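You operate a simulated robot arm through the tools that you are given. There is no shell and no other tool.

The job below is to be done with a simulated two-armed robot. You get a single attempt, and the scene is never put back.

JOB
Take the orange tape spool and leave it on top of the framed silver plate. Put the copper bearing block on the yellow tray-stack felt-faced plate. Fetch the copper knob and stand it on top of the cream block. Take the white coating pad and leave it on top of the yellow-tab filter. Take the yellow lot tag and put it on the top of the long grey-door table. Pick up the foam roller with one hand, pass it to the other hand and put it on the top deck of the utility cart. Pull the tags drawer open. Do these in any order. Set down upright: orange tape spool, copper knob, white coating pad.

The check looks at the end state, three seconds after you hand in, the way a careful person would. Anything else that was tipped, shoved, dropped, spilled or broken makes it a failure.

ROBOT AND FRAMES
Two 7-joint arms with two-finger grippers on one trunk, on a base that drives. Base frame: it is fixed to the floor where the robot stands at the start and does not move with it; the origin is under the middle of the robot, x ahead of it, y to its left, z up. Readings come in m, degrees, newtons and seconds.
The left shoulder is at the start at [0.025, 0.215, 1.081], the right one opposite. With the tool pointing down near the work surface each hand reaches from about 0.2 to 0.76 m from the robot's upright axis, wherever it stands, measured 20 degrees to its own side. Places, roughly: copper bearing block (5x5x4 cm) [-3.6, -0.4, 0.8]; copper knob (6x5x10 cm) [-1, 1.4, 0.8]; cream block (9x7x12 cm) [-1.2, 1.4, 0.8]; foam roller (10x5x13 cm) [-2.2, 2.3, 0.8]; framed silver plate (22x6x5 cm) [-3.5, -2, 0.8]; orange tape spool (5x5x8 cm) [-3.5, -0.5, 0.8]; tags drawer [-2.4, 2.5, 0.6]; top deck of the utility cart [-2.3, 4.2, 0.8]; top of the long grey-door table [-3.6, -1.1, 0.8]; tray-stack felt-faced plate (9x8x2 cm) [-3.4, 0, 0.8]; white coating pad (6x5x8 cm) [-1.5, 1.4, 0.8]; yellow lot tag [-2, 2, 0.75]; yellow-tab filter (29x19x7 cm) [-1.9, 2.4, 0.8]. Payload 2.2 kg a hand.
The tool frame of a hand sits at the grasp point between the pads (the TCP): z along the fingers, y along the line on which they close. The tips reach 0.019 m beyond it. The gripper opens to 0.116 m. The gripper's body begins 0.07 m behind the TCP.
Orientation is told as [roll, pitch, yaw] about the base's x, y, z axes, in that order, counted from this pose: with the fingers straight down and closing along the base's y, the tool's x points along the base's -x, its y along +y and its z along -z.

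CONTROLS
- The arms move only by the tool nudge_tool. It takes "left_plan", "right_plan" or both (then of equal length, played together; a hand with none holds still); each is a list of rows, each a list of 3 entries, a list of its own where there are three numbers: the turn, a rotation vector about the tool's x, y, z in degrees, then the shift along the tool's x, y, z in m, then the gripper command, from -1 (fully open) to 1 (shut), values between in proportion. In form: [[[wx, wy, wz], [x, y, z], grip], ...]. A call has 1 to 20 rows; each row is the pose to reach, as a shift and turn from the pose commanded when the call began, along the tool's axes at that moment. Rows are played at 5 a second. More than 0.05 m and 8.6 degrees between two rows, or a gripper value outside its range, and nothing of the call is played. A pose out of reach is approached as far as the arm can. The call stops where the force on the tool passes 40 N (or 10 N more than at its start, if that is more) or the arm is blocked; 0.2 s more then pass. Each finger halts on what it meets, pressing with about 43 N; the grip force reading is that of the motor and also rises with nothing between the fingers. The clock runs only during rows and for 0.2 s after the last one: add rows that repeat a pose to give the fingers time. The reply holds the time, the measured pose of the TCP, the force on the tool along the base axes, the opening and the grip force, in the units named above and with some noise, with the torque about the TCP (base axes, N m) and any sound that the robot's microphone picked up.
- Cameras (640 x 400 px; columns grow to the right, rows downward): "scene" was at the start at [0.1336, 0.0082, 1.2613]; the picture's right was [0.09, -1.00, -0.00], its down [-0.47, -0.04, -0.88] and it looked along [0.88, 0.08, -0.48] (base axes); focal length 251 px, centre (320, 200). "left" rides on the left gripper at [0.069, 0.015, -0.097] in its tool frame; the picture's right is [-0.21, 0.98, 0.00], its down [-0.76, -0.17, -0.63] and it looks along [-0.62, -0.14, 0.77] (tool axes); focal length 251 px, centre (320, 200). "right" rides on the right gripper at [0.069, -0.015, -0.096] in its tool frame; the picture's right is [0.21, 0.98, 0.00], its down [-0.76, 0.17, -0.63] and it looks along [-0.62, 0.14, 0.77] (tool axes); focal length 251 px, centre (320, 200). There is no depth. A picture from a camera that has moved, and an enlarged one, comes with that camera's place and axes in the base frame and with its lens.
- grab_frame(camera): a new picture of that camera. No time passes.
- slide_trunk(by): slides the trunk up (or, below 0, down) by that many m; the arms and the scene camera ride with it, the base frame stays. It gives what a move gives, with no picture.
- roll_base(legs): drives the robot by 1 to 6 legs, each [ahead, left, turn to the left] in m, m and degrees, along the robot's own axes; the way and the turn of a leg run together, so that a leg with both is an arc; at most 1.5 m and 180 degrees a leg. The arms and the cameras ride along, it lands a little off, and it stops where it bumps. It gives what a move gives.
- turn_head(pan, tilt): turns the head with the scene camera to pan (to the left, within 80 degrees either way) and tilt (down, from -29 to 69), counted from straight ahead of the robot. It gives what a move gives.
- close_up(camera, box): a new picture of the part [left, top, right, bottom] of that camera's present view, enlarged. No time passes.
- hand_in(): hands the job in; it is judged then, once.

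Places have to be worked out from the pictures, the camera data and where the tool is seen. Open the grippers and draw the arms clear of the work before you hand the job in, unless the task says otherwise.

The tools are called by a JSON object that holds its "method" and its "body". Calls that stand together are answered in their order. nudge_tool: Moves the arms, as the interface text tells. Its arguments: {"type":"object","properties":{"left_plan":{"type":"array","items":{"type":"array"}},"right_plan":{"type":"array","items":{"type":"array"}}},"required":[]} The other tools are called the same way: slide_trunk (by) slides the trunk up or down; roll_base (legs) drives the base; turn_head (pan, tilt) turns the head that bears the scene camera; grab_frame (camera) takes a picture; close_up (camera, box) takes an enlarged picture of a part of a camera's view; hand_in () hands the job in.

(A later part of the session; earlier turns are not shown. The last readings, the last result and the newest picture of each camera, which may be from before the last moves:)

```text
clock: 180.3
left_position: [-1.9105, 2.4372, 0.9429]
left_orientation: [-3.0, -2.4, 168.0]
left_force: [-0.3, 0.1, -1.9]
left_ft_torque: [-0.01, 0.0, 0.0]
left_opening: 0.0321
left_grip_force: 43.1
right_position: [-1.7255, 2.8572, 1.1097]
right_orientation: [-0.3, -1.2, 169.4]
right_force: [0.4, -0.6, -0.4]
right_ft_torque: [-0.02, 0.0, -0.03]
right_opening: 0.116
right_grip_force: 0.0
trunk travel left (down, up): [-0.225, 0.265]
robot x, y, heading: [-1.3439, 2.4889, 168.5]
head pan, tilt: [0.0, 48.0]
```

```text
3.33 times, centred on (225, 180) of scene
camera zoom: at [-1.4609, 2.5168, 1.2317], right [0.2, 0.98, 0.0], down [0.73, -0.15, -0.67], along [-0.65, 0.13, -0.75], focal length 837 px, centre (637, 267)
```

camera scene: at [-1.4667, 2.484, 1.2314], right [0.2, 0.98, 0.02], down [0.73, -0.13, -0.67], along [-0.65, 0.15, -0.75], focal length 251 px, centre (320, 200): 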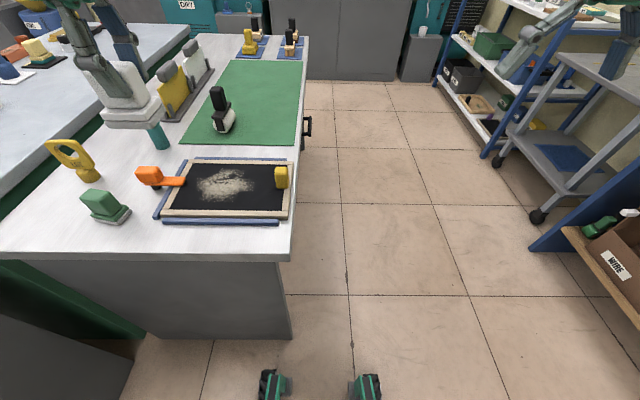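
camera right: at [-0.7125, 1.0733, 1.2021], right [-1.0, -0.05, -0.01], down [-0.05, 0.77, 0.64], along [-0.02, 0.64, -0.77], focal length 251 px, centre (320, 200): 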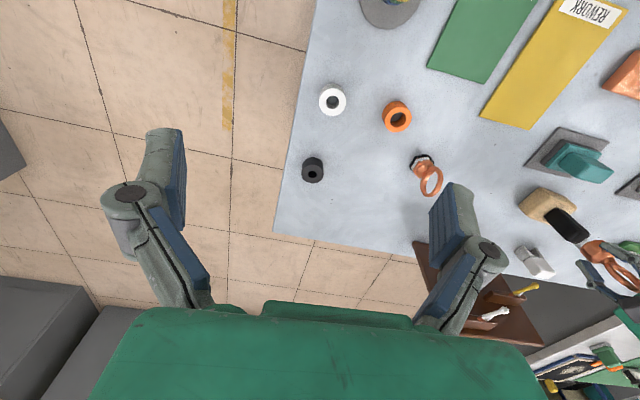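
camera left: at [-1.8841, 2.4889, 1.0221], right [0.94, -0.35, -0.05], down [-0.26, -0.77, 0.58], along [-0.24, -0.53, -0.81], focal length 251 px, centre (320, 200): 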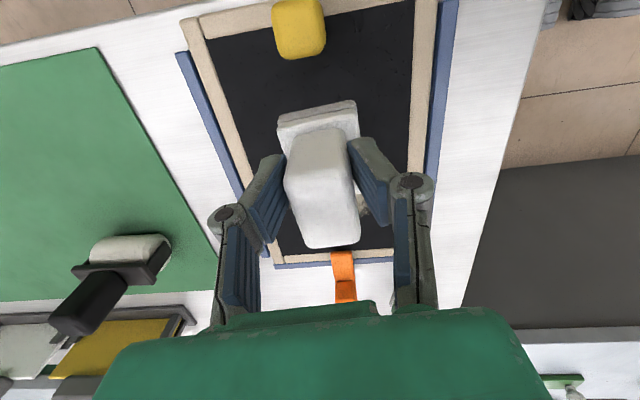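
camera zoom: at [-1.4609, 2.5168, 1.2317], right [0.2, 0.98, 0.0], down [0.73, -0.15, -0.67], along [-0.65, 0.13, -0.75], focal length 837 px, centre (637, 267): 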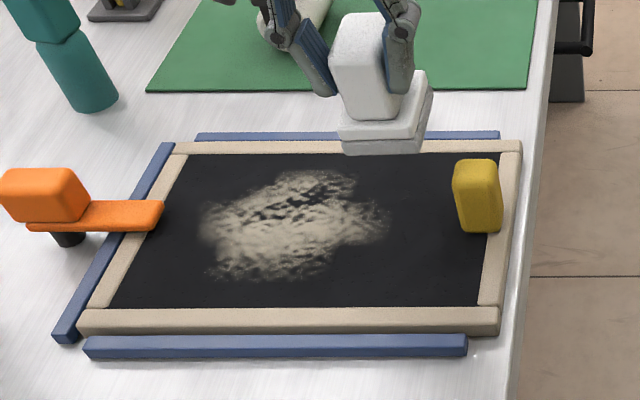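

The pad is upright-ish and near the target. I level it, shift ~9 mm right, and lower it to about 2 cm above the mesh.

{"method": "nudge_tool", "body": {"left_plan": [[[-1.5, 1.2, 0], [0.003, -0.004, 0.02], 1], [[-3, 2.4, 0], [0.006, -0.008, 0.04], 1], [[-3, 2.4, 0], [0.006, -0.009, 0.07], 1], [[-3, 2.4, 0], [0.006, -0.009, 0.095], 1], [[-3, 2.4, 0], [0.006, -0.009, 0.095], 1], [[-3, 2.4, 0], [0.006, -0.009, 0.095], 1]]}}

{"method": "close_up", "body": {"camera": "scene", "box": [140, 120, 310, 240]}}

{"method": "grab_frame", "body": {"camera": "left"}}

```text
clock: 181.3
left_position: [-1.9044, 2.4443, 0.8644]
left_orientation: [-0.7, -0.5, 168.0]
left_force: [0.0, -1.0, -1.7]
left_ft_torque: [0.03, -0.01, 0.0]
left_opening: 0.0321
left_grip_force: 43.1
right_position: [-1.7247, 2.8466, 1.1153]
right_orientation: [-1.0, -1.3, 169.6]
right_force: [0.3, 0.3, 0.8]
right_ft_torque: [0.09, 0.02, 0.01]
right_opening: 0.1162
right_grip_force: 0.0
trunk travel left (down, up): [-0.225, 0.265]
robot x, y, heading: [-1.3395, 2.4905, 168.5]
head pan, tilt: [0.0, 48.0]
stopped in row 4 (left hand): the force on the tool passed its limit at 45 N (the readings are from after the stop); the commanded pose is now the measured one
```

```text
3.33 times, centred on (225, 180) of scene
camera zoom: at [-1.4612, 2.5079, 1.2318], right [0.2, 0.98, 0.0], down [0.73, -0.15, -0.67], along [-0.65, 0.14, -0.74], focal length 837 px, centre (637, 267)
```

zoom: 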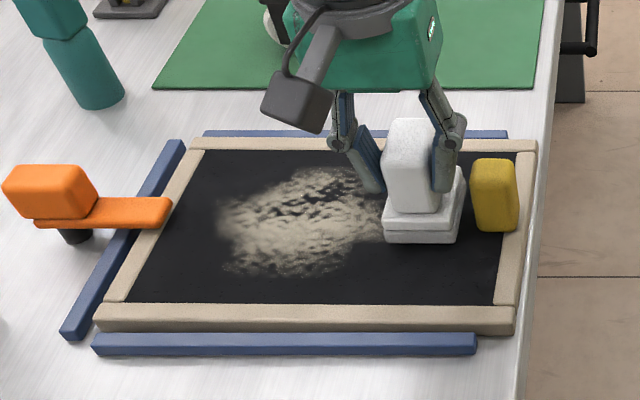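

```text
taken
camera left: at [-1.8383, 2.4124, 0.9605], right [-0.41, -0.91, -0.01], down [-0.7, 0.31, 0.64], along [-0.58, 0.27, -0.77], focal length 251 px, centre (320, 200)
```

left: 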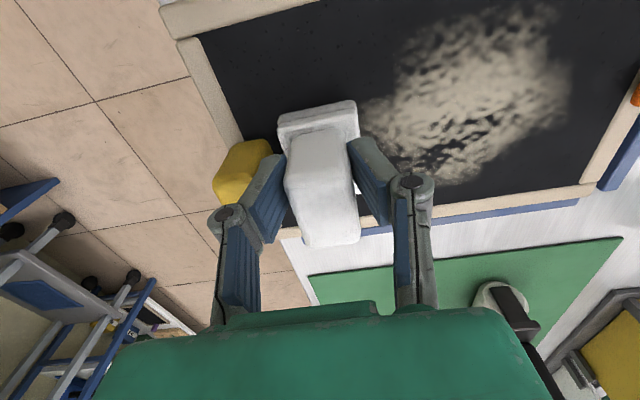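

A contact stopped the descent at TCP 0.864. I look closely to see what touched.

{"method": "close_up", "body": {"camera": "scene", "box": [215, 140, 295, 195]}}

{"method": "close_up", "body": {"camera": "left", "box": [180, 80, 420, 250]}}

{"method": "grab_frame", "body": {"camera": "right"}}

```text
7.27 times, centred on (255, 168) of scene
camera zoom: at [-1.4612, 2.5079, 1.2318], right [0.2, 0.98, 0.0], down [0.73, -0.15, -0.67], along [-0.65, 0.14, -0.74], focal length 1826 px, centre (793, 436)
```

zoom: 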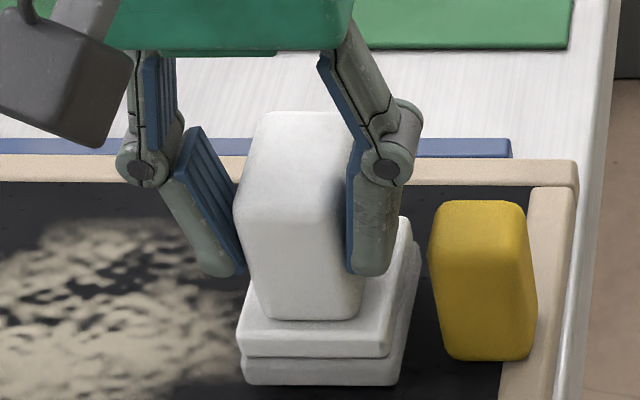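

```text
2.35 times, centred on (300, 165) of left
camera zoom: at [-1.8383, 2.4124, 0.9605], right [-0.41, -0.91, -0.01], down [-0.7, 0.31, 0.64], along [-0.58, 0.27, -0.77], focal length 592 px, centre (367, 282)
```

zoom: 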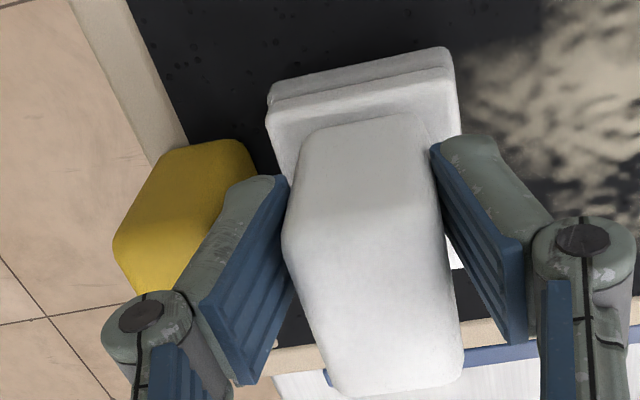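

```text
taken
camera right: at [-1.652, 2.8464, 1.209], right [0.03, -1.0, -0.02], down [-0.76, -0.04, 0.65], along [-0.65, -0.01, -0.76], focal length 251 px, centre (320, 200)
```

right: 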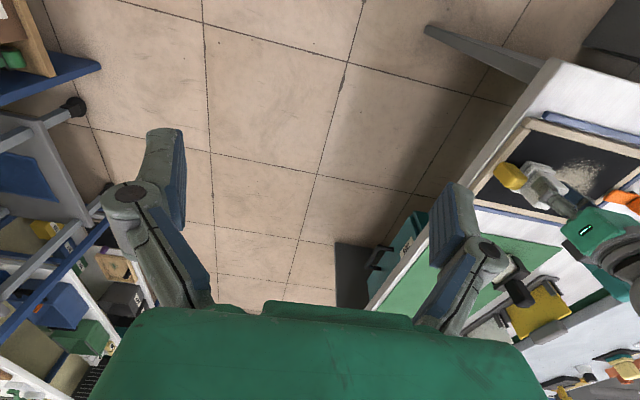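

Triangulating the frame's corner puts this bench's filter surface at z≈0.80 (higher than bench 1), so the pad touched the mesh, and about 3 cm further back than planned. I lift 2 cm, shift it toward me, and check again.

{"method": "nudge_tool", "body": {"left_plan": [[[0, 0, 0], [0, 0, -0.01], 1], [[0, 0, 0], [0, 0, -0.02], 1], [[0, 0, 0], [0.015, -0.004, -0.02], 1], [[0, 0, 0], [0.0325, -0.01, -0.02], 1], [[0, 0, 0], [0.0325, -0.01, -0.02], 1], [[0, 0, 0], [0.0325, -0.01, -0.02], 1], [[0, 0, 0], [0.0325, -0.01, -0.02], 1]]}}

{"method": "close_up", "body": {"camera": "scene", "box": [140, 120, 310, 240]}}

{"method": "close_up", "body": {"camera": "left", "box": [140, 60, 420, 260]}}

```text
clock: 182.9
left_position: [-1.8694, 2.4523, 0.8833]
left_orientation: [-0.4, -0.5, 167.9]
left_force: [-0.3, -0.3, -1.5]
left_ft_torque: [0.0, -0.01, 0.03]
left_opening: 0.0323
left_grip_force: 42.9
right_position: [-1.7245, 2.8536, 1.112]
right_orientation: [-0.5, -1.2, 169.4]
right_force: [0.3, 0.3, -0.5]
right_ft_torque: [-0.02, 0.03, -0.01]
right_opening: 0.1161
right_grip_force: 0.1
trunk travel left (down, up): [-0.225, 0.265]
robot x, y, heading: [-1.3438, 2.4871, 168.6]
head pan, tilt: [0.0, 48.0]
```

```text
3.33 times, centred on (225, 180) of scene
camera zoom: at [-1.4613, 2.5142, 1.2317], right [0.2, 0.98, 0.0], down [0.73, -0.15, -0.67], along [-0.65, 0.13, -0.75], focal length 837 px, centre (637, 267)
```

zoom: 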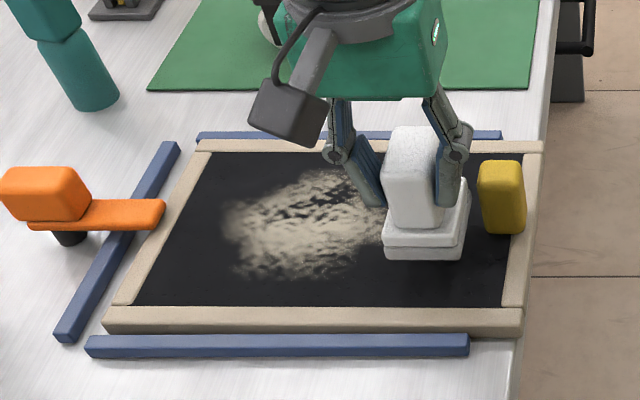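

```text
2.00 times, centred on (280, 160) of left
camera zoom: at [-1.8023, 2.4221, 0.9806], right [-0.41, -0.91, -0.01], down [-0.7, 0.31, 0.64], along [-0.58, 0.27, -0.77], focal length 503 px, centre (400, 280)
```

zoom: 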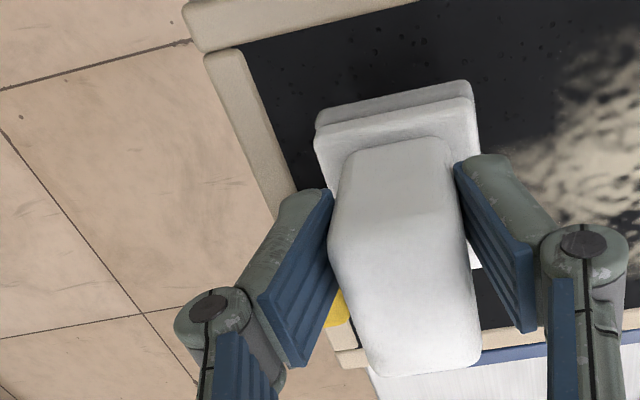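

The filter slid about 2 cm to the right when the pad's corner wedged on the tab; I will push it back against its left rail after placing the pad. The pad is now clear of the tab over free mesh, so I lower it slowly.

{"method": "nudge_tool", "body": {"left_plan": [[[0, 0, 0], [0, 0, 0.006], 1], [[0, 0, 0], [0, 0, 0.012], 1], [[0, 0, 0], [0, 0, 0.017], 1], [[0, 0, 0], [0, 0, 0.017], 1]]}}

{"method": "close_up", "body": {"camera": "scene", "box": [140, 120, 310, 240]}}

```text
clock: 183.9
left_position: [-1.87, 2.4524, 0.8679]
left_orientation: [-0.5, -0.5, 168.0]
left_force: [-0.4, 1.1, -1.2]
left_ft_torque: [0.03, -0.04, 0.01]
left_opening: 0.0323
left_grip_force: 42.7
right_position: [-1.7249, 2.8512, 1.1131]
right_orientation: [-0.6, -1.3, 169.4]
right_force: [-0.4, 0.1, -0.8]
right_ft_torque: [0.0, -0.03, -0.01]
right_opening: 0.116
right_grip_force: 0.0
trunk travel left (down, up): [-0.225, 0.265]
robot x, y, heading: [-1.3405, 2.487, 168.5]
head pan, tilt: [0.0, 48.0]
```

```text
3.33 times, centred on (225, 180) of scene
camera zoom: at [-1.4621, 2.5113, 1.2317], right [0.2, 0.98, 0.0], down [0.73, -0.15, -0.67], along [-0.65, 0.13, -0.75], focal length 837 px, centre (637, 267)
```

zoom: 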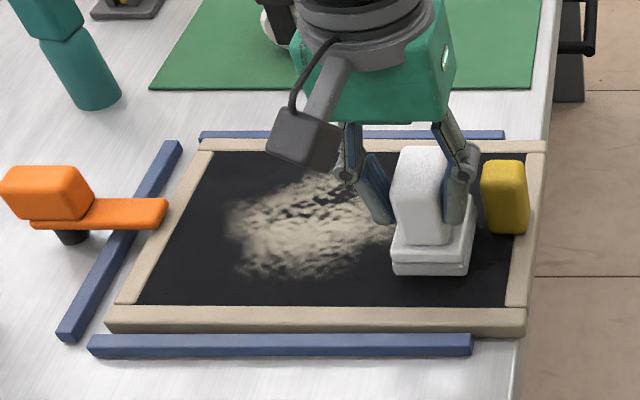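

No contact yet at TCP 0.868. I go on down in small steps.

{"method": "nudge_tool", "body": {"left_plan": [[[0, 0, 0], [0, 0, 0.005], 1], [[0, 0, 0], [0, 0, 0.01], 1], [[0, 0, 0], [0, 0, 0.01], 1]]}}

{"method": "close_up", "body": {"camera": "scene", "box": [140, 120, 310, 240]}}

```text
clock: 184.7
left_position: [-1.8697, 2.4537, 0.8619]
left_orientation: [-0.4, -0.9, 168.1]
left_force: [0.3, -1.6, 32.5]
left_ft_torque: [-0.09, -0.54, -0.01]
left_opening: 0.0323
left_grip_force: 42.6
right_position: [-1.7222, 2.8546, 1.1137]
right_orientation: [-0.5, -1.4, 169.4]
right_force: [-0.2, 0.4, 0.2]
right_ft_torque: [-0.01, 0.0, 0.02]
right_opening: 0.1161
right_grip_force: 0.0
trunk travel left (down, up): [-0.225, 0.265]
robot x, y, heading: [-1.3419, 2.4879, 168.8]
head pan, tilt: [0.0, 48.0]
```

```text
3.33 times, centred on (225, 180) of scene
camera zoom: at [-1.4575, 2.5131, 1.2326], right [0.2, 0.98, 0.0], down [0.73, -0.15, -0.67], along [-0.66, 0.13, -0.74], focal length 837 px, centre (637, 267)
```

zoom: 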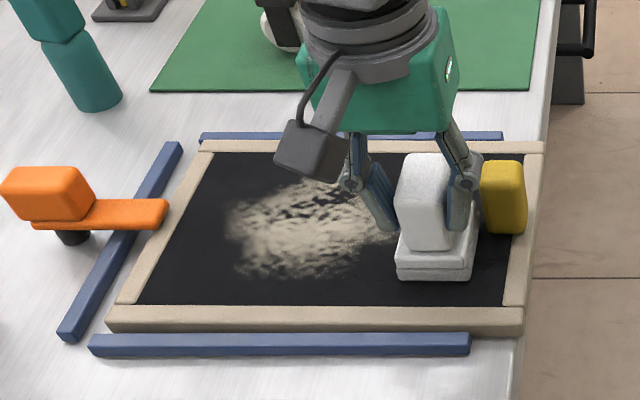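

The pad is on the mesh (33 N up). I ease off, open just enough and lift away.

{"method": "nudge_tool", "body": {"left_plan": [[[0, 0, 0], [0, 0, -0.003], 1], [[0, 0, 0], [0, 0, -0.003], 0.3], [[0, 0, 0], [0, 0, -0.003], 0.1], [[0, 0, 0], [0, 0, -0.003], 0.1], [[0, 0, 0], [0, 0, -0.03], 0.1], [[0, 0, 0], [0, 0, -0.07], 0.1], [[0, 0, 0], [0, 0, -0.11], 0.1], [[0, 0, 0], [0, 0, -0.15], 0.1], [[0, 0, 0], [0, 0, -0.15], 0.1]]}}

{"method": "grab_frame", "body": {"camera": "scene"}}

{"method": "close_up", "body": {"camera": "scene", "box": [140, 120, 310, 240]}}

{"method": "grab_frame", "body": {"camera": "left"}}

```text
clock: 186.7
left_position: [-1.8698, 2.4508, 1.0069]
left_orientation: [-0.4, -0.6, 167.9]
left_force: [0.0, -0.3, 0.2]
left_ft_torque: [0.01, -0.03, 0.0]
left_opening: 0.0524
left_grip_force: 0.1
right_position: [-1.7242, 2.8555, 1.1113]
right_orientation: [-0.4, -1.4, 169.4]
right_force: [-1.0, 0.5, 0.0]
right_ft_torque: [0.01, -0.01, 0.01]
right_opening: 0.1159
right_grip_force: 0.0
trunk travel left (down, up): [-0.225, 0.265]
robot x, y, heading: [-1.3393, 2.4908, 168.7]
head pan, tilt: [0.0, 48.0]
```

```text
taken
camera scene: at [-1.4618, 2.5136, 1.2316], right [0.2, 0.98, 0.0], down [0.73, -0.15, -0.67], along [-0.65, 0.13, -0.75], focal length 251 px, centre (320, 200)
```

scene: 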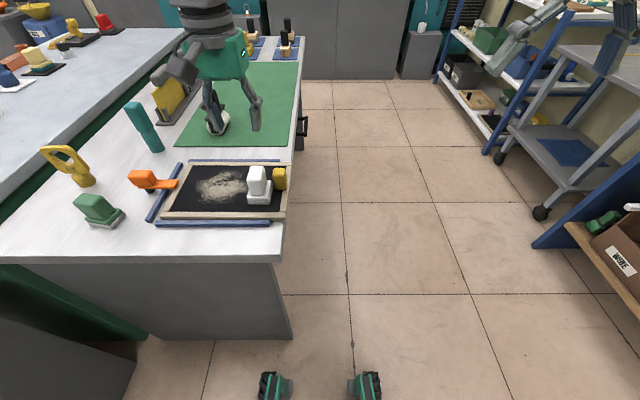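

```text
3.33 times, centred on (225, 180) of scene
camera zoom: at [-1.4618, 2.5136, 1.2316], right [0.2, 0.98, 0.0], down [0.73, -0.15, -0.67], along [-0.65, 0.13, -0.75], focal length 837 px, centre (637, 267)
```

zoom: 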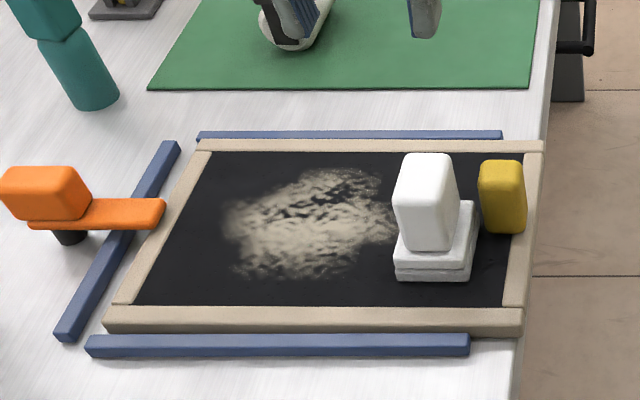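

```text
taken
camera left: at [-1.8014, 2.4208, 1.1026], right [-0.41, -0.91, 0.0], down [-0.7, 0.32, 0.64], along [-0.58, 0.27, -0.77], focal length 251 px, centre (320, 200)
```

left: 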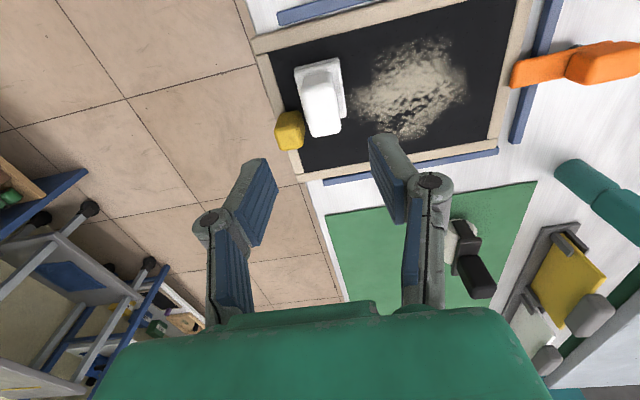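

The pad stands upright on the mesh. Now I push the filter gently back left: closed left fingers go down to the right of the yellow tab.

{"method": "nudge_tool", "body": {"left_plan": [[[0, 0, 0], [-0.01, -0.03, 0], 1], [[0, 0, 0], [-0.02, -0.06, 0], 1], [[0, 0, 0], [-0.03, -0.09, 0], 1], [[0, 0, 0], [-0.041, -0.112, 0], 1], [[0, 0, 0], [-0.041, -0.112, 0.04], 1], [[0, 0, 0], [-0.041, -0.112, 0.08], 1], [[0, 0, 0], [-0.041, -0.112, 0.11], 1], [[0, 0, 0], [-0.041, -0.112, 0.11], 1], [[0, 0, 0], [-0.041, -0.112, 0.11], 1]]}}

{"method": "close_up", "body": {"camera": "scene", "box": [160, 100, 330, 220]}}

{"method": "grab_frame", "body": {"camera": "left"}}

```text
clock: 188.7
left_position: [-1.8921, 2.5638, 0.9027]
left_orientation: [-1.5, -0.3, 169.2]
left_force: [0.3, -0.1, 0.9]
left_ft_torque: [-0.04, -0.01, -0.04]
left_opening: 0.0
left_grip_force: 28.7
right_position: [-1.7248, 2.8547, 1.1121]
right_orientation: [-0.4, -1.3, 169.4]
right_force: [0.0, 0.3, -0.5]
right_ft_torque: [0.02, 0.01, 0.0]
right_opening: 0.1159
right_grip_force: 0.0
trunk travel left (down, up): [-0.225, 0.265]
robot x, y, heading: [-1.34, 2.4846, 168.2]
head pan, tilt: [0.0, 48.0]
```

```text
3.33 times, centred on (245, 160) of scene
camera zoom: at [-1.4617, 2.5145, 1.2317], right [0.2, 0.98, 0.0], down [0.73, -0.15, -0.67], along [-0.65, 0.13, -0.75], focal length 837 px, centre (570, 333)
```

zoom: 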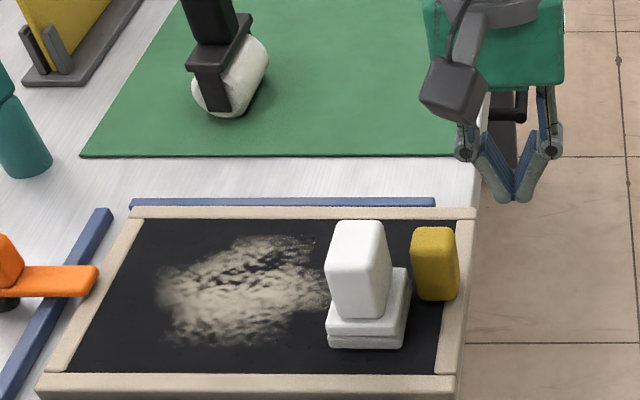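

```text
taken
camera left: at [-1.8256, 2.5337, 0.9983], right [-0.39, -0.92, -0.02], down [-0.71, 0.29, 0.64], along [-0.58, 0.27, -0.77], focal length 251 px, centre (320, 200)
```

left: 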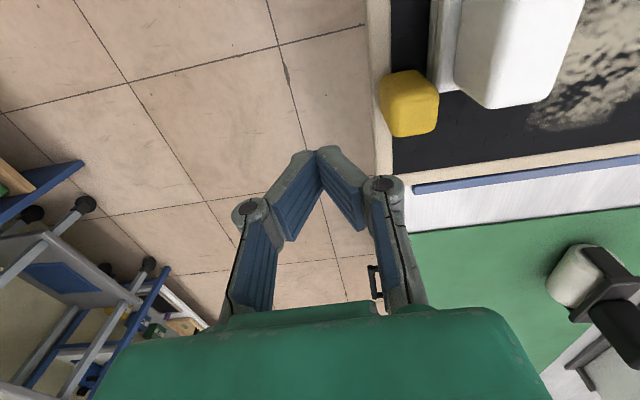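

I lower the closed fingers beside the tab (tips above the frame), then start pushing left in small steps.

{"method": "nudge_tool", "body": {"left_plan": [[[0, 0, 0], [-0.003, 0, 0.025], 1], [[0, 0, 0], [-0.003, 0, 0.05], 1], [[0, 0, 0], [-0.003, 0.01, 0.05], 1], [[0, 0, 0], [-0.003, 0.018, 0.05], 1], [[0, 0, 0], [-0.003, 0.024, 0.05], 1], [[0, 0, 0], [-0.003, 0.024, 0.05], 1]]}}

{"method": "close_up", "body": {"camera": "scene", "box": [140, 120, 310, 240]}}

{"method": "grab_frame", "body": {"camera": "left"}}

```text
clock: 190.1
left_position: [-1.8955, 2.5499, 0.8491]
left_orientation: [-0.3, -0.5, 167.9]
left_force: [0.1, 0.0, -0.3]
left_ft_torque: [0.0, -0.01, -0.03]
left_opening: 0.0
left_grip_force: 28.2
right_position: [-1.7242, 2.8547, 1.1126]
right_orientation: [-0.4, -1.3, 169.4]
right_force: [-0.4, 0.2, -0.4]
right_ft_torque: [0.01, 0.01, 0.0]
right_opening: 0.116
right_grip_force: 0.1
trunk travel left (down, up): [-0.225, 0.265]
robot x, y, heading: [-1.3418, 2.4882, 168.2]
head pan, tilt: [0.0, 48.0]
```

```text
3.33 times, centred on (225, 180) of scene
camera zoom: at [-1.4617, 2.5143, 1.2317], right [0.2, 0.98, 0.0], down [0.73, -0.15, -0.67], along [-0.65, 0.13, -0.75], focal length 837 px, centre (637, 267)
```

zoom: 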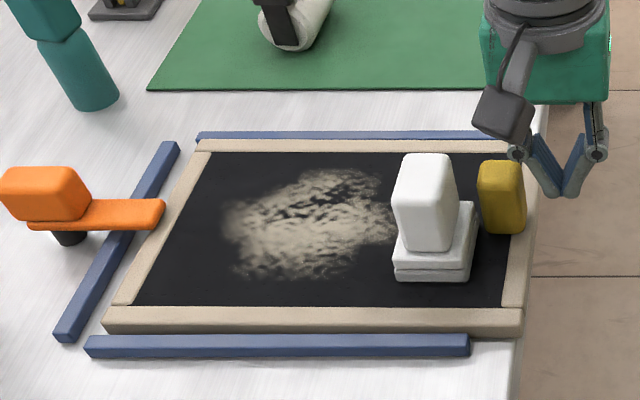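

```text
taken
camera left: at [-1.8282, 2.5191, 0.9441], right [-0.41, -0.91, 0.0], down [-0.7, 0.32, 0.64], along [-0.58, 0.27, -0.77], focal length 251 px, centre (320, 200)
```

left: 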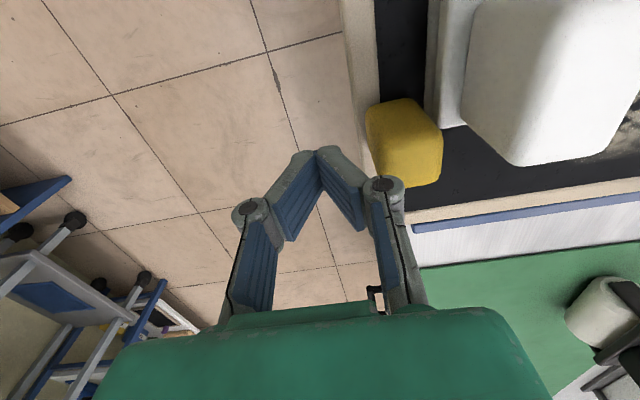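

About 7 mm of gap remains. I push left slowly, 2 cm in all, and check.

{"method": "nudge_tool", "body": {"left_plan": [[[0, 0, 0], [0, 0.004, 0], 1], [[0, 0, 0], [0, 0.008, 0], 1], [[0, 0, 0], [0, 0.012, 0], 1], [[0, 0, 0], [0, 0.016, 0], 1], [[0, 0, 0], [0, 0.016, 0], 1]]}}

{"method": "close_up", "body": {"camera": "scene", "box": [140, 120, 310, 240]}}

```text
clock: 191.3
left_position: [-1.8987, 2.5334, 0.8498]
left_orientation: [-0.4, -0.5, 168.0]
left_force: [1.9, 3.9, 6.2]
left_ft_torque: [-0.11, 0.0, 0.01]
left_opening: 0.0001
left_grip_force: 28.2
right_position: [-1.7232, 2.8555, 1.1117]
right_orientation: [-0.4, -1.4, 169.4]
right_force: [-0.1, -1.0, -0.3]
right_ft_torque: [0.0, -0.02, 0.02]
right_opening: 0.116
right_grip_force: 0.1
trunk travel left (down, up): [-0.225, 0.265]
robot x, y, heading: [-1.3444, 2.4903, 168.5]
head pan, tilt: [0.0, 48.0]
```

```text
3.33 times, centred on (225, 180) of scene
camera zoom: at [-1.4604, 2.5154, 1.2319], right [0.2, 0.98, 0.0], down [0.73, -0.15, -0.67], along [-0.65, 0.13, -0.75], focal length 837 px, centre (637, 267)
```

zoom: 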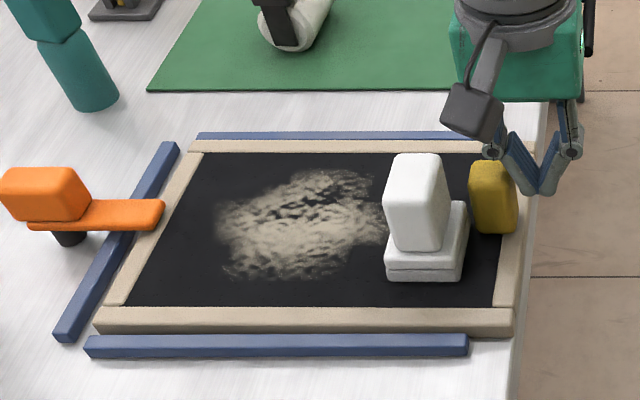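

The filter is sliding back nicely (≈4–7 N). I continue pushing until it meets its left rail.

{"method": "nudge_tool", "body": {"left_plan": [[[0, 0, 0], [0, 0.004, 0], 1], [[0, 0, 0], [0, 0.008, 0], 1], [[0, 0, 0], [0, 0.012, 0], 1], [[0, 0, 0], [0, 0.012, 0], 1]]}}

{"method": "close_up", "body": {"camera": "scene", "box": [140, 120, 310, 240]}}

```text
clock: 192.3
left_position: [-1.9017, 2.5207, 0.849]
left_orientation: [-0.3, -0.6, 168.0]
left_force: [0.9, 2.5, 3.1]
left_ft_torque: [-0.1, 0.01, -0.03]
left_opening: 0.0
left_grip_force: 28.8
right_position: [-1.7242, 2.8567, 1.1127]
right_orientation: [-0.4, -1.3, 169.3]
right_force: [0.4, -0.5, 0.0]
right_ft_torque: [0.0, 0.01, 0.0]
right_opening: 0.1161
right_grip_force: 0.0
trunk travel left (down, up): [-0.225, 0.265]
robot x, y, heading: [-1.3378, 2.4901, 168.3]
head pan, tilt: [0.0, 48.0]
```

```text
3.33 times, centred on (225, 180) of scene
camera zoom: at [-1.4608, 2.5148, 1.2318], right [0.2, 0.98, 0.0], down [0.73, -0.15, -0.67], along [-0.65, 0.13, -0.75], focal length 837 px, centre (637, 267)
```

zoom: 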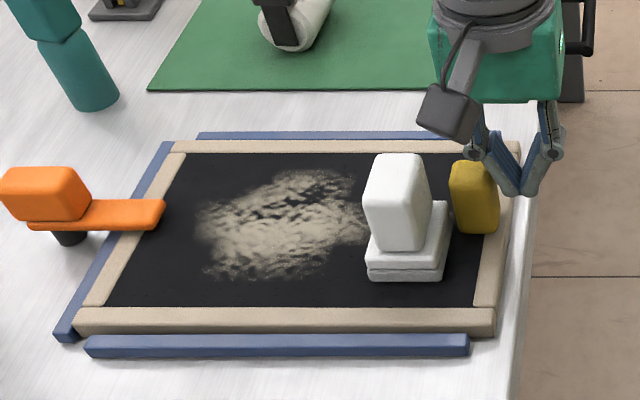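

The filter is back against its left rail exactly as before, with the pad upright on it. I back the fingers off to the right and up.

{"method": "nudge_tool", "body": {"left_plan": [[[0, 0, 0], [0, -0.01, 0], 1], [[0, 0, 0], [0, -0.03, 0], 1], [[0, 0, 0], [0, -0.04, -0.03], 1], [[0, 0, 0], [0, -0.04, -0.08], 1], [[0, 0, 0], [0, -0.04, -0.13], 1], [[0, 0, 0], [0, -0.04, -0.18], 1], [[0, 0, 0], [0, -0.04, -0.23], 0], [[0, 0, 0], [0.03, -0.01, -0.25], -1], [[0, 0, 0], [0.06, 0.03, -0.25], -1], [[0, 0, 0], [0.09, 0.07, -0.25], -1], [[0, 0, 0], [0.1, 0.11, -0.25], -1], [[0, 0, 0], [0.1, 0.15, -0.25], -1], [[0, 0, 0], [0.1, 0.19, -0.25], -1], [[0, 0, 0], [0.1, 0.19, -0.25], -1]]}}

{"method": "turn_head", "body": {"pan": 15, "tilt": 42}}

{"method": "grab_frame", "body": {"camera": "scene"}}

{"method": "close_up", "body": {"camera": "scene", "box": [220, 80, 460, 230]}}

```text
clock: 195.3
left_position: [-1.8398, 2.3092, 1.0971]
left_orientation: [-0.5, -0.5, 167.9]
left_force: [0.3, 0.4, 0.6]
left_ft_torque: [-0.04, 0.0, 0.01]
left_opening: 0.1162
left_grip_force: 0.0
right_position: [-1.7238, 2.8532, 1.1125]
right_orientation: [-0.6, -1.4, 169.4]
right_force: [-0.7, 0.1, 0.1]
right_ft_torque: [-0.02, -0.01, -0.01]
right_opening: 0.116
right_grip_force: 0.0
trunk travel left (down, up): [-0.225, 0.265]
robot x, y, heading: [-1.3392, 2.4868, 168.1]
head pan, tilt: [0.0, 48.0]
```

```text
clock: 196.0
left_position: [-1.8404, 2.3107, 1.0964]
left_orientation: [-0.4, -0.6, 168.0]
left_force: [0.6, 0.4, 0.3]
left_ft_torque: [-0.01, 0.0, 0.0]
left_opening: 0.116
left_grip_force: 0.0
right_position: [-1.7238, 2.854, 1.1106]
right_orientation: [-0.5, -1.4, 169.5]
right_force: [1.0, 0.0, -0.4]
right_ft_torque: [-0.01, 0.01, -0.02]
right_opening: 0.1162
right_grip_force: 0.0
trunk travel left (down, up): [-0.225, 0.265]
robot x, y, heading: [-1.3399, 2.4896, 168.4]
head pan, tilt: [15.0, 42.0]
```

```text
taken
camera scene: at [-1.4673, 2.4911, 1.2403], right [-0.06, 1.0, 0.0], down [0.67, 0.04, -0.74], along [-0.74, -0.04, -0.67], focal length 251 px, centre (320, 200)
```

scene: 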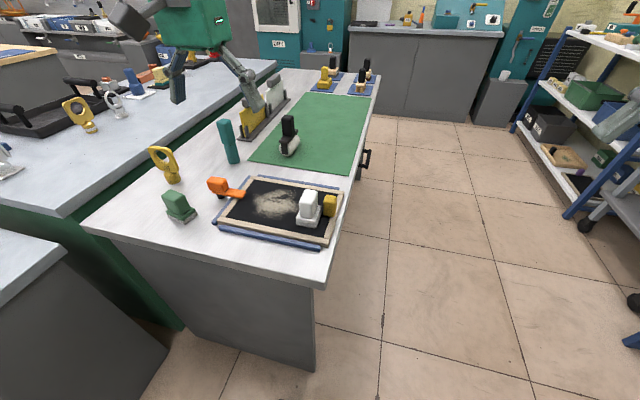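

```text
2.67 times, centred on (340, 155) of scene
camera zoom: at [-1.4673, 2.4911, 1.2403], right [-0.06, 1.0, 0.0], down [0.67, 0.04, -0.74], along [-0.74, -0.04, -0.67], focal length 670 px, centre (267, 320)
```

zoom: 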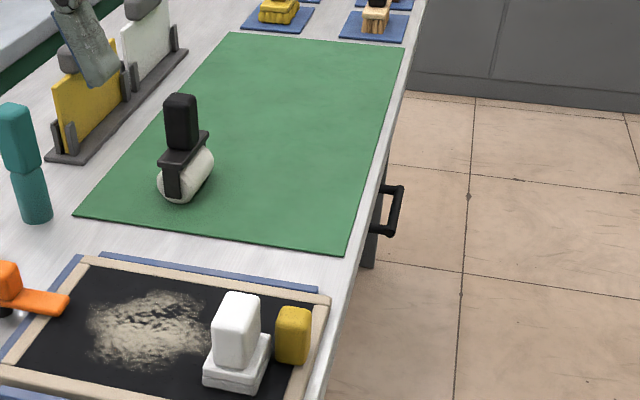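

Pad done. Next: the drawer (handle on bench 3's north face near (-2.48, 2.66, 0.6)) and the foam roller on the green mat, both from the north side. I strafe north a bit and look where the cart stands.

{"method": "roll_base", "body": {"legs": [[0, -0.6, 0]]}}

{"method": "turn_head", "body": {"pan": -35, "tilt": 25}}

{"method": "grab_frame", "body": {"camera": "scene"}}

{"method": "turn_head", "body": {"pan": 5, "tilt": 35}}

{"method": "grab_frame", "body": {"camera": "scene"}}

```text
clock: 199.4
left_position: [-1.7191, 2.9029, 1.0974]
left_orientation: [-0.4, -0.4, 167.6]
left_force: [0.0, 0.0, 0.1]
left_ft_torque: [0.02, 0.01, 0.02]
left_opening: 0.1162
left_grip_force: 0.1
right_position: [-1.6016, 3.4465, 1.1123]
right_orientation: [-0.4, -1.3, 169.2]
right_force: [0.0, 0.2, -0.1]
right_ft_torque: [0.03, 0.02, -0.02]
right_opening: 0.1161
right_grip_force: 0.1
trunk travel left (down, up): [-0.225, 0.265]
robot x, y, heading: [-1.2183, 3.0807, 168.2]
head pan, tilt: [15.0, 42.0]
```

```text
clock: 200.6
left_position: [-1.7173, 2.9009, 1.0988]
left_orientation: [-0.3, -0.6, 167.7]
left_force: [0.3, -0.6, 0.3]
left_ft_torque: [0.0, 0.03, -0.04]
left_opening: 0.116
left_grip_force: 0.0
right_position: [-1.5982, 3.4433, 1.1131]
right_orientation: [-0.5, -1.4, 169.1]
right_force: [-1.2, -0.2, 0.0]
right_ft_torque: [-0.02, 0.0, 0.06]
right_opening: 0.116
right_grip_force: 0.1
trunk travel left (down, up): [-0.225, 0.265]
robot x, y, heading: [-1.2209, 3.0765, 168.3]
head pan, tilt: [-35.0, 25.0]
```

```text
taken
camera scene: at [-1.3254, 3.1522, 1.2666], right [0.73, 0.69, 0.0], down [0.29, -0.31, -0.91], along [-0.62, 0.66, -0.43], focal length 251 px, centre (320, 200)
```

scene: 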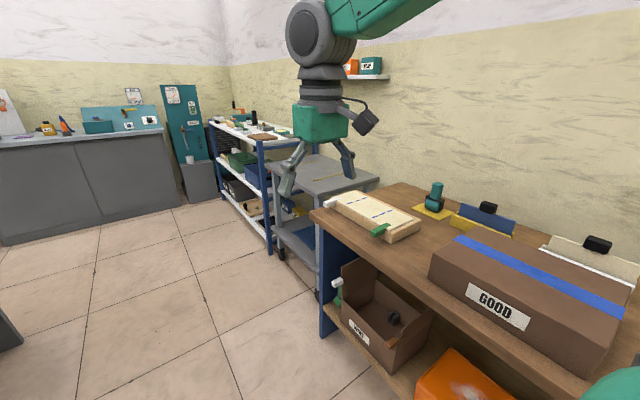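

```text
clock: 201.7
left_position: [-1.7164, 2.9012, 1.0971]
left_orientation: [-0.4, -0.6, 167.7]
left_force: [-0.5, 0.1, -0.2]
left_ft_torque: [0.0, 0.03, 0.01]
left_opening: 0.1158
left_grip_force: 0.1
right_position: [-1.5982, 3.4443, 1.1132]
right_orientation: [-0.4, -1.3, 169.2]
right_force: [-0.3, 0.1, 0.0]
right_ft_torque: [-0.01, 0.05, -0.01]
right_opening: 0.1162
right_grip_force: 0.1
trunk travel left (down, up): [-0.225, 0.265]
robot x, y, heading: [-1.2223, 3.0754, 168.2]
head pan, tilt: [5.0, 35.0]
```

```text
taken
camera scene: at [-1.3497, 3.0955, 1.2508], right [0.12, 0.99, 0.0], down [0.57, -0.07, -0.82], along [-0.81, 0.1, -0.58], focal length 251 px, centre (320, 200)
```

scene: 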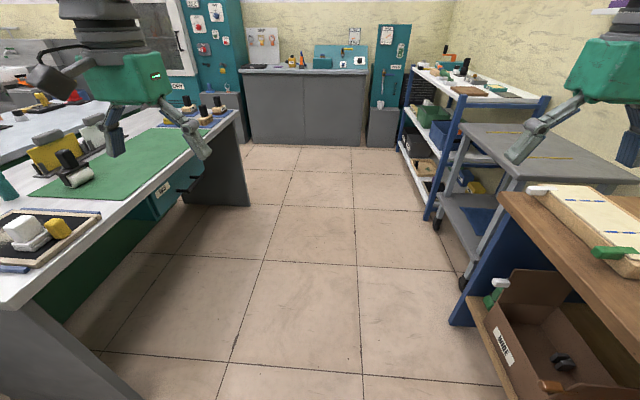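

The grey caster cart is at about (-2.25, 4.15). I zoom on the teal drawer front of bench 3.

{"method": "close_up", "body": {"camera": "scene", "box": [80, 110, 280, 240]}}

{"method": "close_up", "body": {"camera": "scene", "box": [420, 90, 640, 250]}}

```text
3.08 times, centred on (180, 175) of scene
camera zoom: at [-1.3497, 3.0955, 1.2508], right [0.12, 0.99, 0.0], down [0.57, -0.07, -0.82], along [-0.81, 0.1, -0.58], focal length 773 px, centre (751, 277)
```

zoom: 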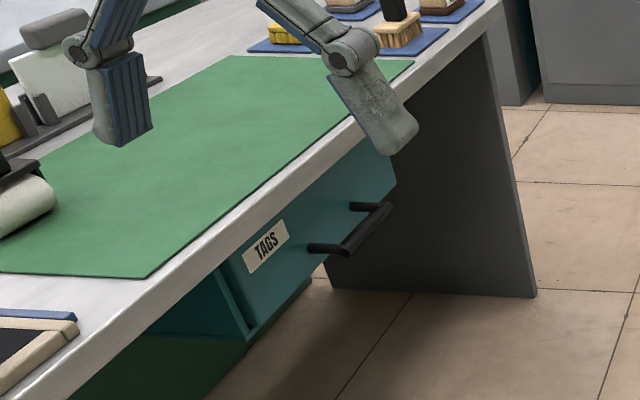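

```text
2.50 times, centred on (530, 170) of scene
camera zoom: at [-1.3497, 3.0955, 1.2508], right [0.12, 0.99, 0.0], down [0.57, -0.07, -0.82], along [-0.81, 0.1, -0.58], focal length 628 px, centre (-205, 275)
```

zoom: 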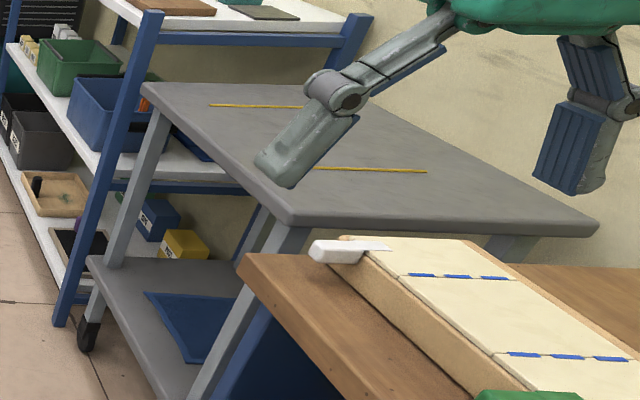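

The TAGS drawer hangs under bench 3's north edge with a horizontal bar handle. I take the roller first (an open drawer would block it): turn to face the bench from the north and come alongside.

{"method": "roll_base", "body": {"legs": [[0, 0, 90.8], [0, -0.86, 0], [0.15, 0, 0]]}}

{"method": "turn_head", "body": {"pan": -15, "tilt": 45}}

{"method": "turn_head", "body": {"pan": 0, "tilt": 45}}

{"method": "grab_frame", "body": {"camera": "scene"}}

{"method": "grab_frame", "body": {"camera": "right"}}

{"method": "grab_frame", "body": {"camera": "left"}}

```text
clock: 211.1
left_position: [-1.905, 2.5854, 1.0955]
left_orientation: [-0.8, -0.6, -100.5]
left_force: [1.0, 0.9, -1.0]
left_ft_torque: [0.01, 0.04, 0.01]
left_opening: 0.1162
left_grip_force: 0.1
right_position: [-2.4491, 2.6869, 1.1148]
right_orientation: [-0.8, -1.4, -99.1]
right_force: [0.8, -0.2, 0.2]
right_ft_torque: [0.06, 0.03, 0.02]
right_opening: 0.1162
right_grip_force: 0.0
trunk travel left (down, up): [-0.225, 0.265]
robot x, y, heading: [-2.0952, 3.0758, -99.9]
head pan, tilt: [5.0, 35.0]
```

```text
clock: 212.0
left_position: [-1.9054, 2.5892, 1.0979]
left_orientation: [-0.7, -0.7, -100.6]
left_force: [0.6, 0.2, -0.5]
left_ft_torque: [-0.01, 0.03, 0.01]
left_opening: 0.1161
left_grip_force: 0.0
right_position: [-2.4521, 2.6903, 1.115]
right_orientation: [-0.5, -1.5, -99.1]
right_force: [1.2, 0.1, -0.2]
right_ft_torque: [0.0, 0.03, -0.05]
right_opening: 0.1161
right_grip_force: 0.0
trunk travel left (down, up): [-0.225, 0.265]
robot x, y, heading: [-2.0991, 3.0789, -100.3]
head pan, tilt: [-15.0, 45.0]
```

```text
clock: 212.7
left_position: [-1.907, 2.5881, 1.0977]
left_orientation: [-0.6, -0.6, -100.5]
left_force: [0.4, -0.3, 0.7]
left_ft_torque: [-0.01, 0.03, 0.03]
left_opening: 0.1161
left_grip_force: 0.1
right_position: [-2.45, 2.6902, 1.115]
right_orientation: [-0.6, -1.5, -99.1]
right_force: [0.2, -0.2, 0.8]
right_ft_torque: [0.01, 0.05, 0.04]
right_opening: 0.1162
right_grip_force: 0.0
trunk travel left (down, up): [-0.225, 0.265]
robot x, y, heading: [-2.0963, 3.0777, -100.0]
head pan, tilt: [0.0, 45.0]
```

```text
taken
camera scene: at [-2.1157, 2.9564, 1.236], right [-0.98, 0.17, 0.0], down [0.12, 0.7, -0.7], along [-0.13, -0.69, -0.71], focal length 251 px, centre (320, 200)
```

scene: 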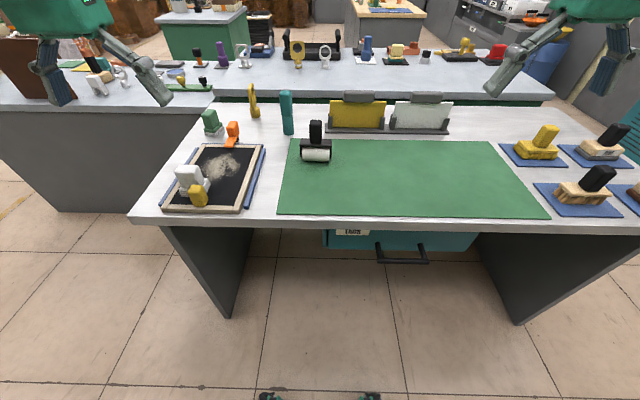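

```text
taken
camera right: at [-2.4539, 2.7627, 1.2092], right [1.0, 0.06, -0.02], down [0.05, -0.76, 0.65], along [0.03, -0.65, -0.76], focal length 251 px, centre (320, 200)
```

right: 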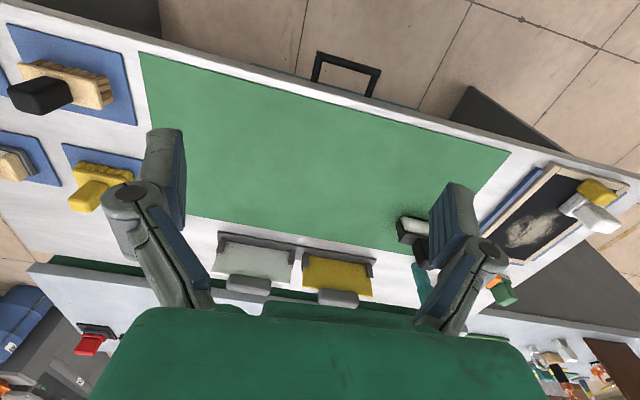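

```text
taken
camera left: at [-1.8752, 2.654, 1.1928], right [0.92, -0.39, -0.01], down [-0.29, -0.71, 0.64], along [-0.26, -0.59, -0.77], focal length 251 px, centre (320, 200)
```

left: 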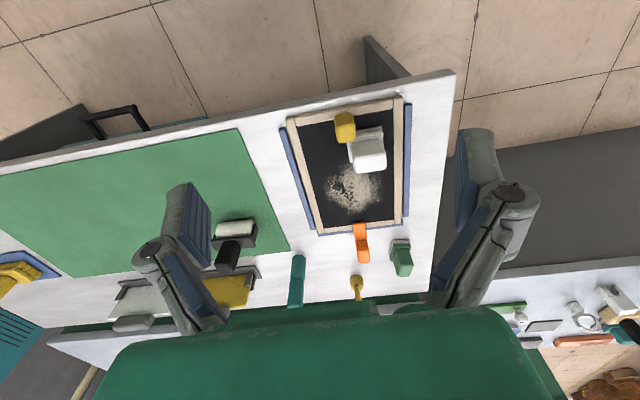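

Good overview from the north. I zoom in on the roller and on the drawer handle.

{"method": "close_up", "body": {"camera": "scene", "box": [270, 80, 370, 190]}}

{"method": "close_up", "body": {"camera": "left", "box": [190, 190, 310, 300]}}

{"method": "close_up", "body": {"camera": "right", "box": [370, 190, 470, 290]}}

{"method": "close_up", "body": {"camera": "scene", "box": [300, 190, 500, 290]}}

```text
3.64 times, centred on (320, 135) of scene
camera zoom: at [-2.1157, 2.9564, 1.236], right [-0.98, 0.17, 0.0], down [0.12, 0.7, -0.7], along [-0.13, -0.69, -0.71], focal length 913 px, centre (320, 436)
```

zoom: 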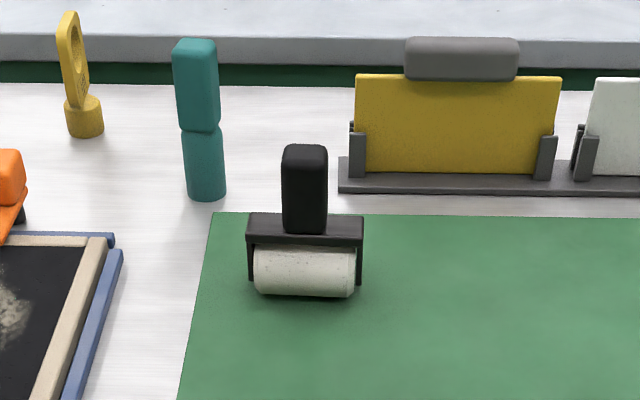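

```text
3.64 times, centred on (250, 245) of left
camera zoom: at [-1.8752, 2.654, 1.1928], right [0.92, -0.39, -0.01], down [-0.29, -0.71, 0.64], along [-0.26, -0.59, -0.77], focal length 914 px, centre (574, 36)
```

zoom: 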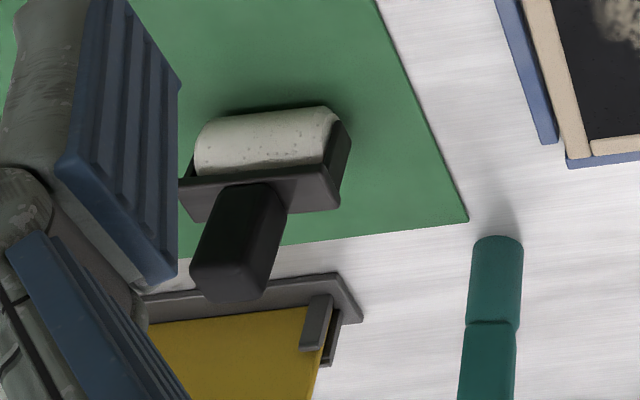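

```text
4.00 times, centred on (420, 240) of right
camera zoom: at [-2.4539, 2.7627, 1.2092], right [1.0, 0.06, -0.02], down [0.05, -0.76, 0.65], along [0.03, -0.65, -0.76], focal length 1006 px, centre (-80, 40)
```

zoom: 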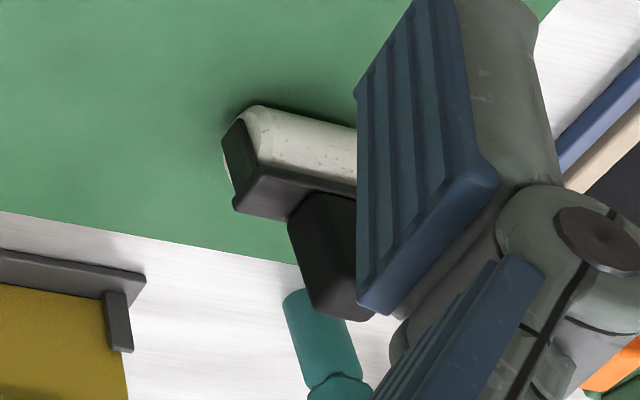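

```text
3.20 times, centred on (400, 240) of scene
camera zoom: at [-2.1157, 2.9564, 1.236], right [-0.98, 0.17, 0.0], down [0.12, 0.7, -0.7], along [-0.13, -0.69, -0.71], focal length 804 px, centre (64, 72)
```

zoom: 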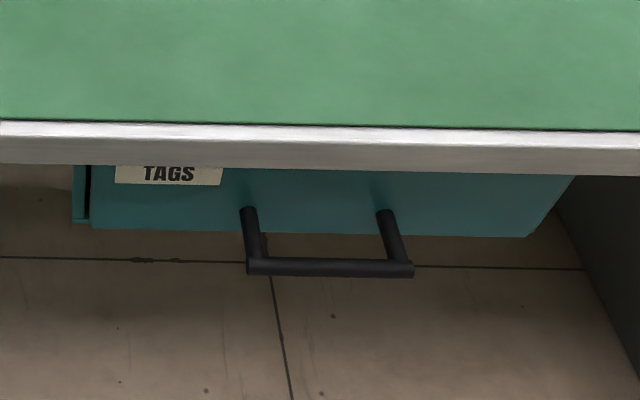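

The roller stands upright: vertical black handle (≈3 cm thick, top at z≈0.905, at (-2.21, 2.34)) on a wide yoke. I move closer and slightly right so that the left hand can take the handle's top, leaving room lower on the handle for the right hand later.

{"method": "roll_base", "body": {"legs": [[0, -0.14, 0], [0.11, 0, 0]]}}

{"method": "turn_head", "body": {"pan": 20, "tilt": 45}}

{"method": "turn_head", "body": {"pan": 0, "tilt": 45}}

{"method": "grab_frame", "body": {"camera": "scene"}}

{"method": "grab_frame", "body": {"camera": "left"}}

```text
clock: 214.8
left_position: [-2.0287, 2.499, 1.0893]
left_orientation: [-2.1, -0.5, -100.3]
left_force: [1.6, 0.4, -0.1]
left_ft_torque: [0.02, 0.16, 0.0]
left_opening: 0.1161
left_grip_force: 0.1
right_position: [-2.5735, 2.5996, 1.1206]
right_orientation: [-2.0, -1.6, -98.9]
right_force: [1.6, 0.3, 0.4]
right_ft_torque: [0.08, 0.19, 0.0]
right_opening: 0.1162
right_grip_force: 0.0
trunk travel left (down, up): [-0.225, 0.265]
robot x, y, heading: [-2.2453, 2.9931, -100.2]
head pan, tilt: [0.0, 45.0]
```

```text
clock: 215.7
left_position: [-2.0275, 2.5009, 1.093]
left_orientation: [-2.0, -0.6, -100.2]
left_force: [1.5, -0.1, 0.1]
left_ft_torque: [0.01, 0.2, -0.01]
left_opening: 0.1161
left_grip_force: 0.1
right_position: [-2.5718, 2.6028, 1.1212]
right_orientation: [-1.8, -1.7, -98.7]
right_force: [2.6, 0.2, 0.3]
right_ft_torque: [0.01, 0.19, -0.02]
right_opening: 0.1157
right_grip_force: 0.1
trunk travel left (down, up): [-0.225, 0.265]
robot x, y, heading: [-2.2445, 2.9889, -100.2]
head pan, tilt: [20.0, 45.0]
```

```text
clock: 216.5
left_position: [-2.0269, 2.5007, 1.0929]
left_orientation: [-1.9, -0.6, -100.2]
left_force: [1.3, -0.8, 0.3]
left_ft_torque: [0.02, 0.11, -0.01]
left_opening: 0.116
left_grip_force: 0.0
right_position: [-2.572, 2.6013, 1.1197]
right_orientation: [-1.9, -1.6, -98.7]
right_force: [0.8, -0.3, 0.4]
right_ft_torque: [0.05, 0.09, -0.02]
right_opening: 0.116
right_grip_force: 0.1
trunk travel left (down, up): [-0.225, 0.265]
robot x, y, heading: [-2.24, 2.9924, -99.9]
head pan, tilt: [0.0, 45.0]
```

```text
taken
camera scene: at [-2.2349, 2.8661, 1.2356], right [-0.98, 0.17, 0.02], down [0.11, 0.7, -0.7], along [-0.14, -0.69, -0.71], focal length 251 px, centre (320, 200)
```

scene: 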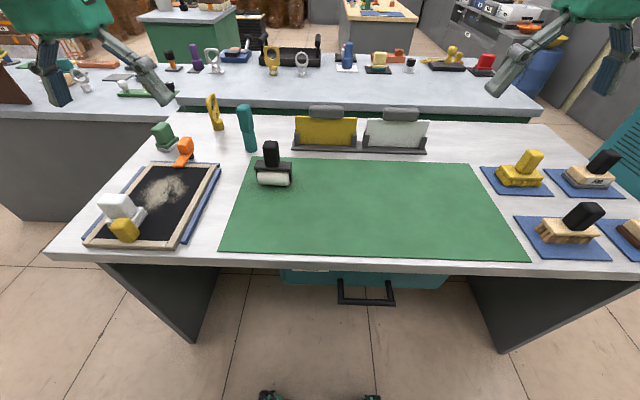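

```text
taken
camera left: at [-1.9952, 2.5662, 1.1876], right [0.92, -0.38, -0.03], down [-0.28, -0.71, 0.65], along [-0.27, -0.59, -0.76], focal length 251 px, centre (320, 200)
```

left: 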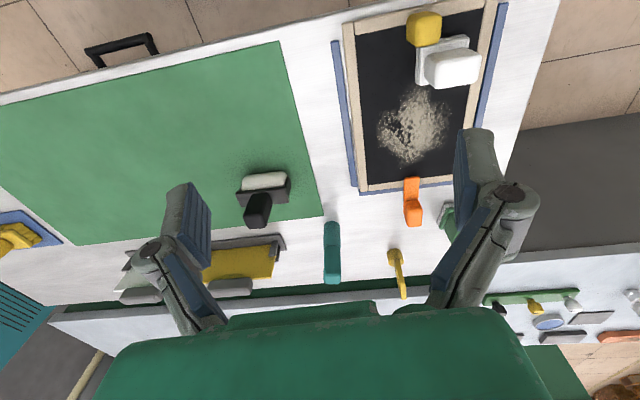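

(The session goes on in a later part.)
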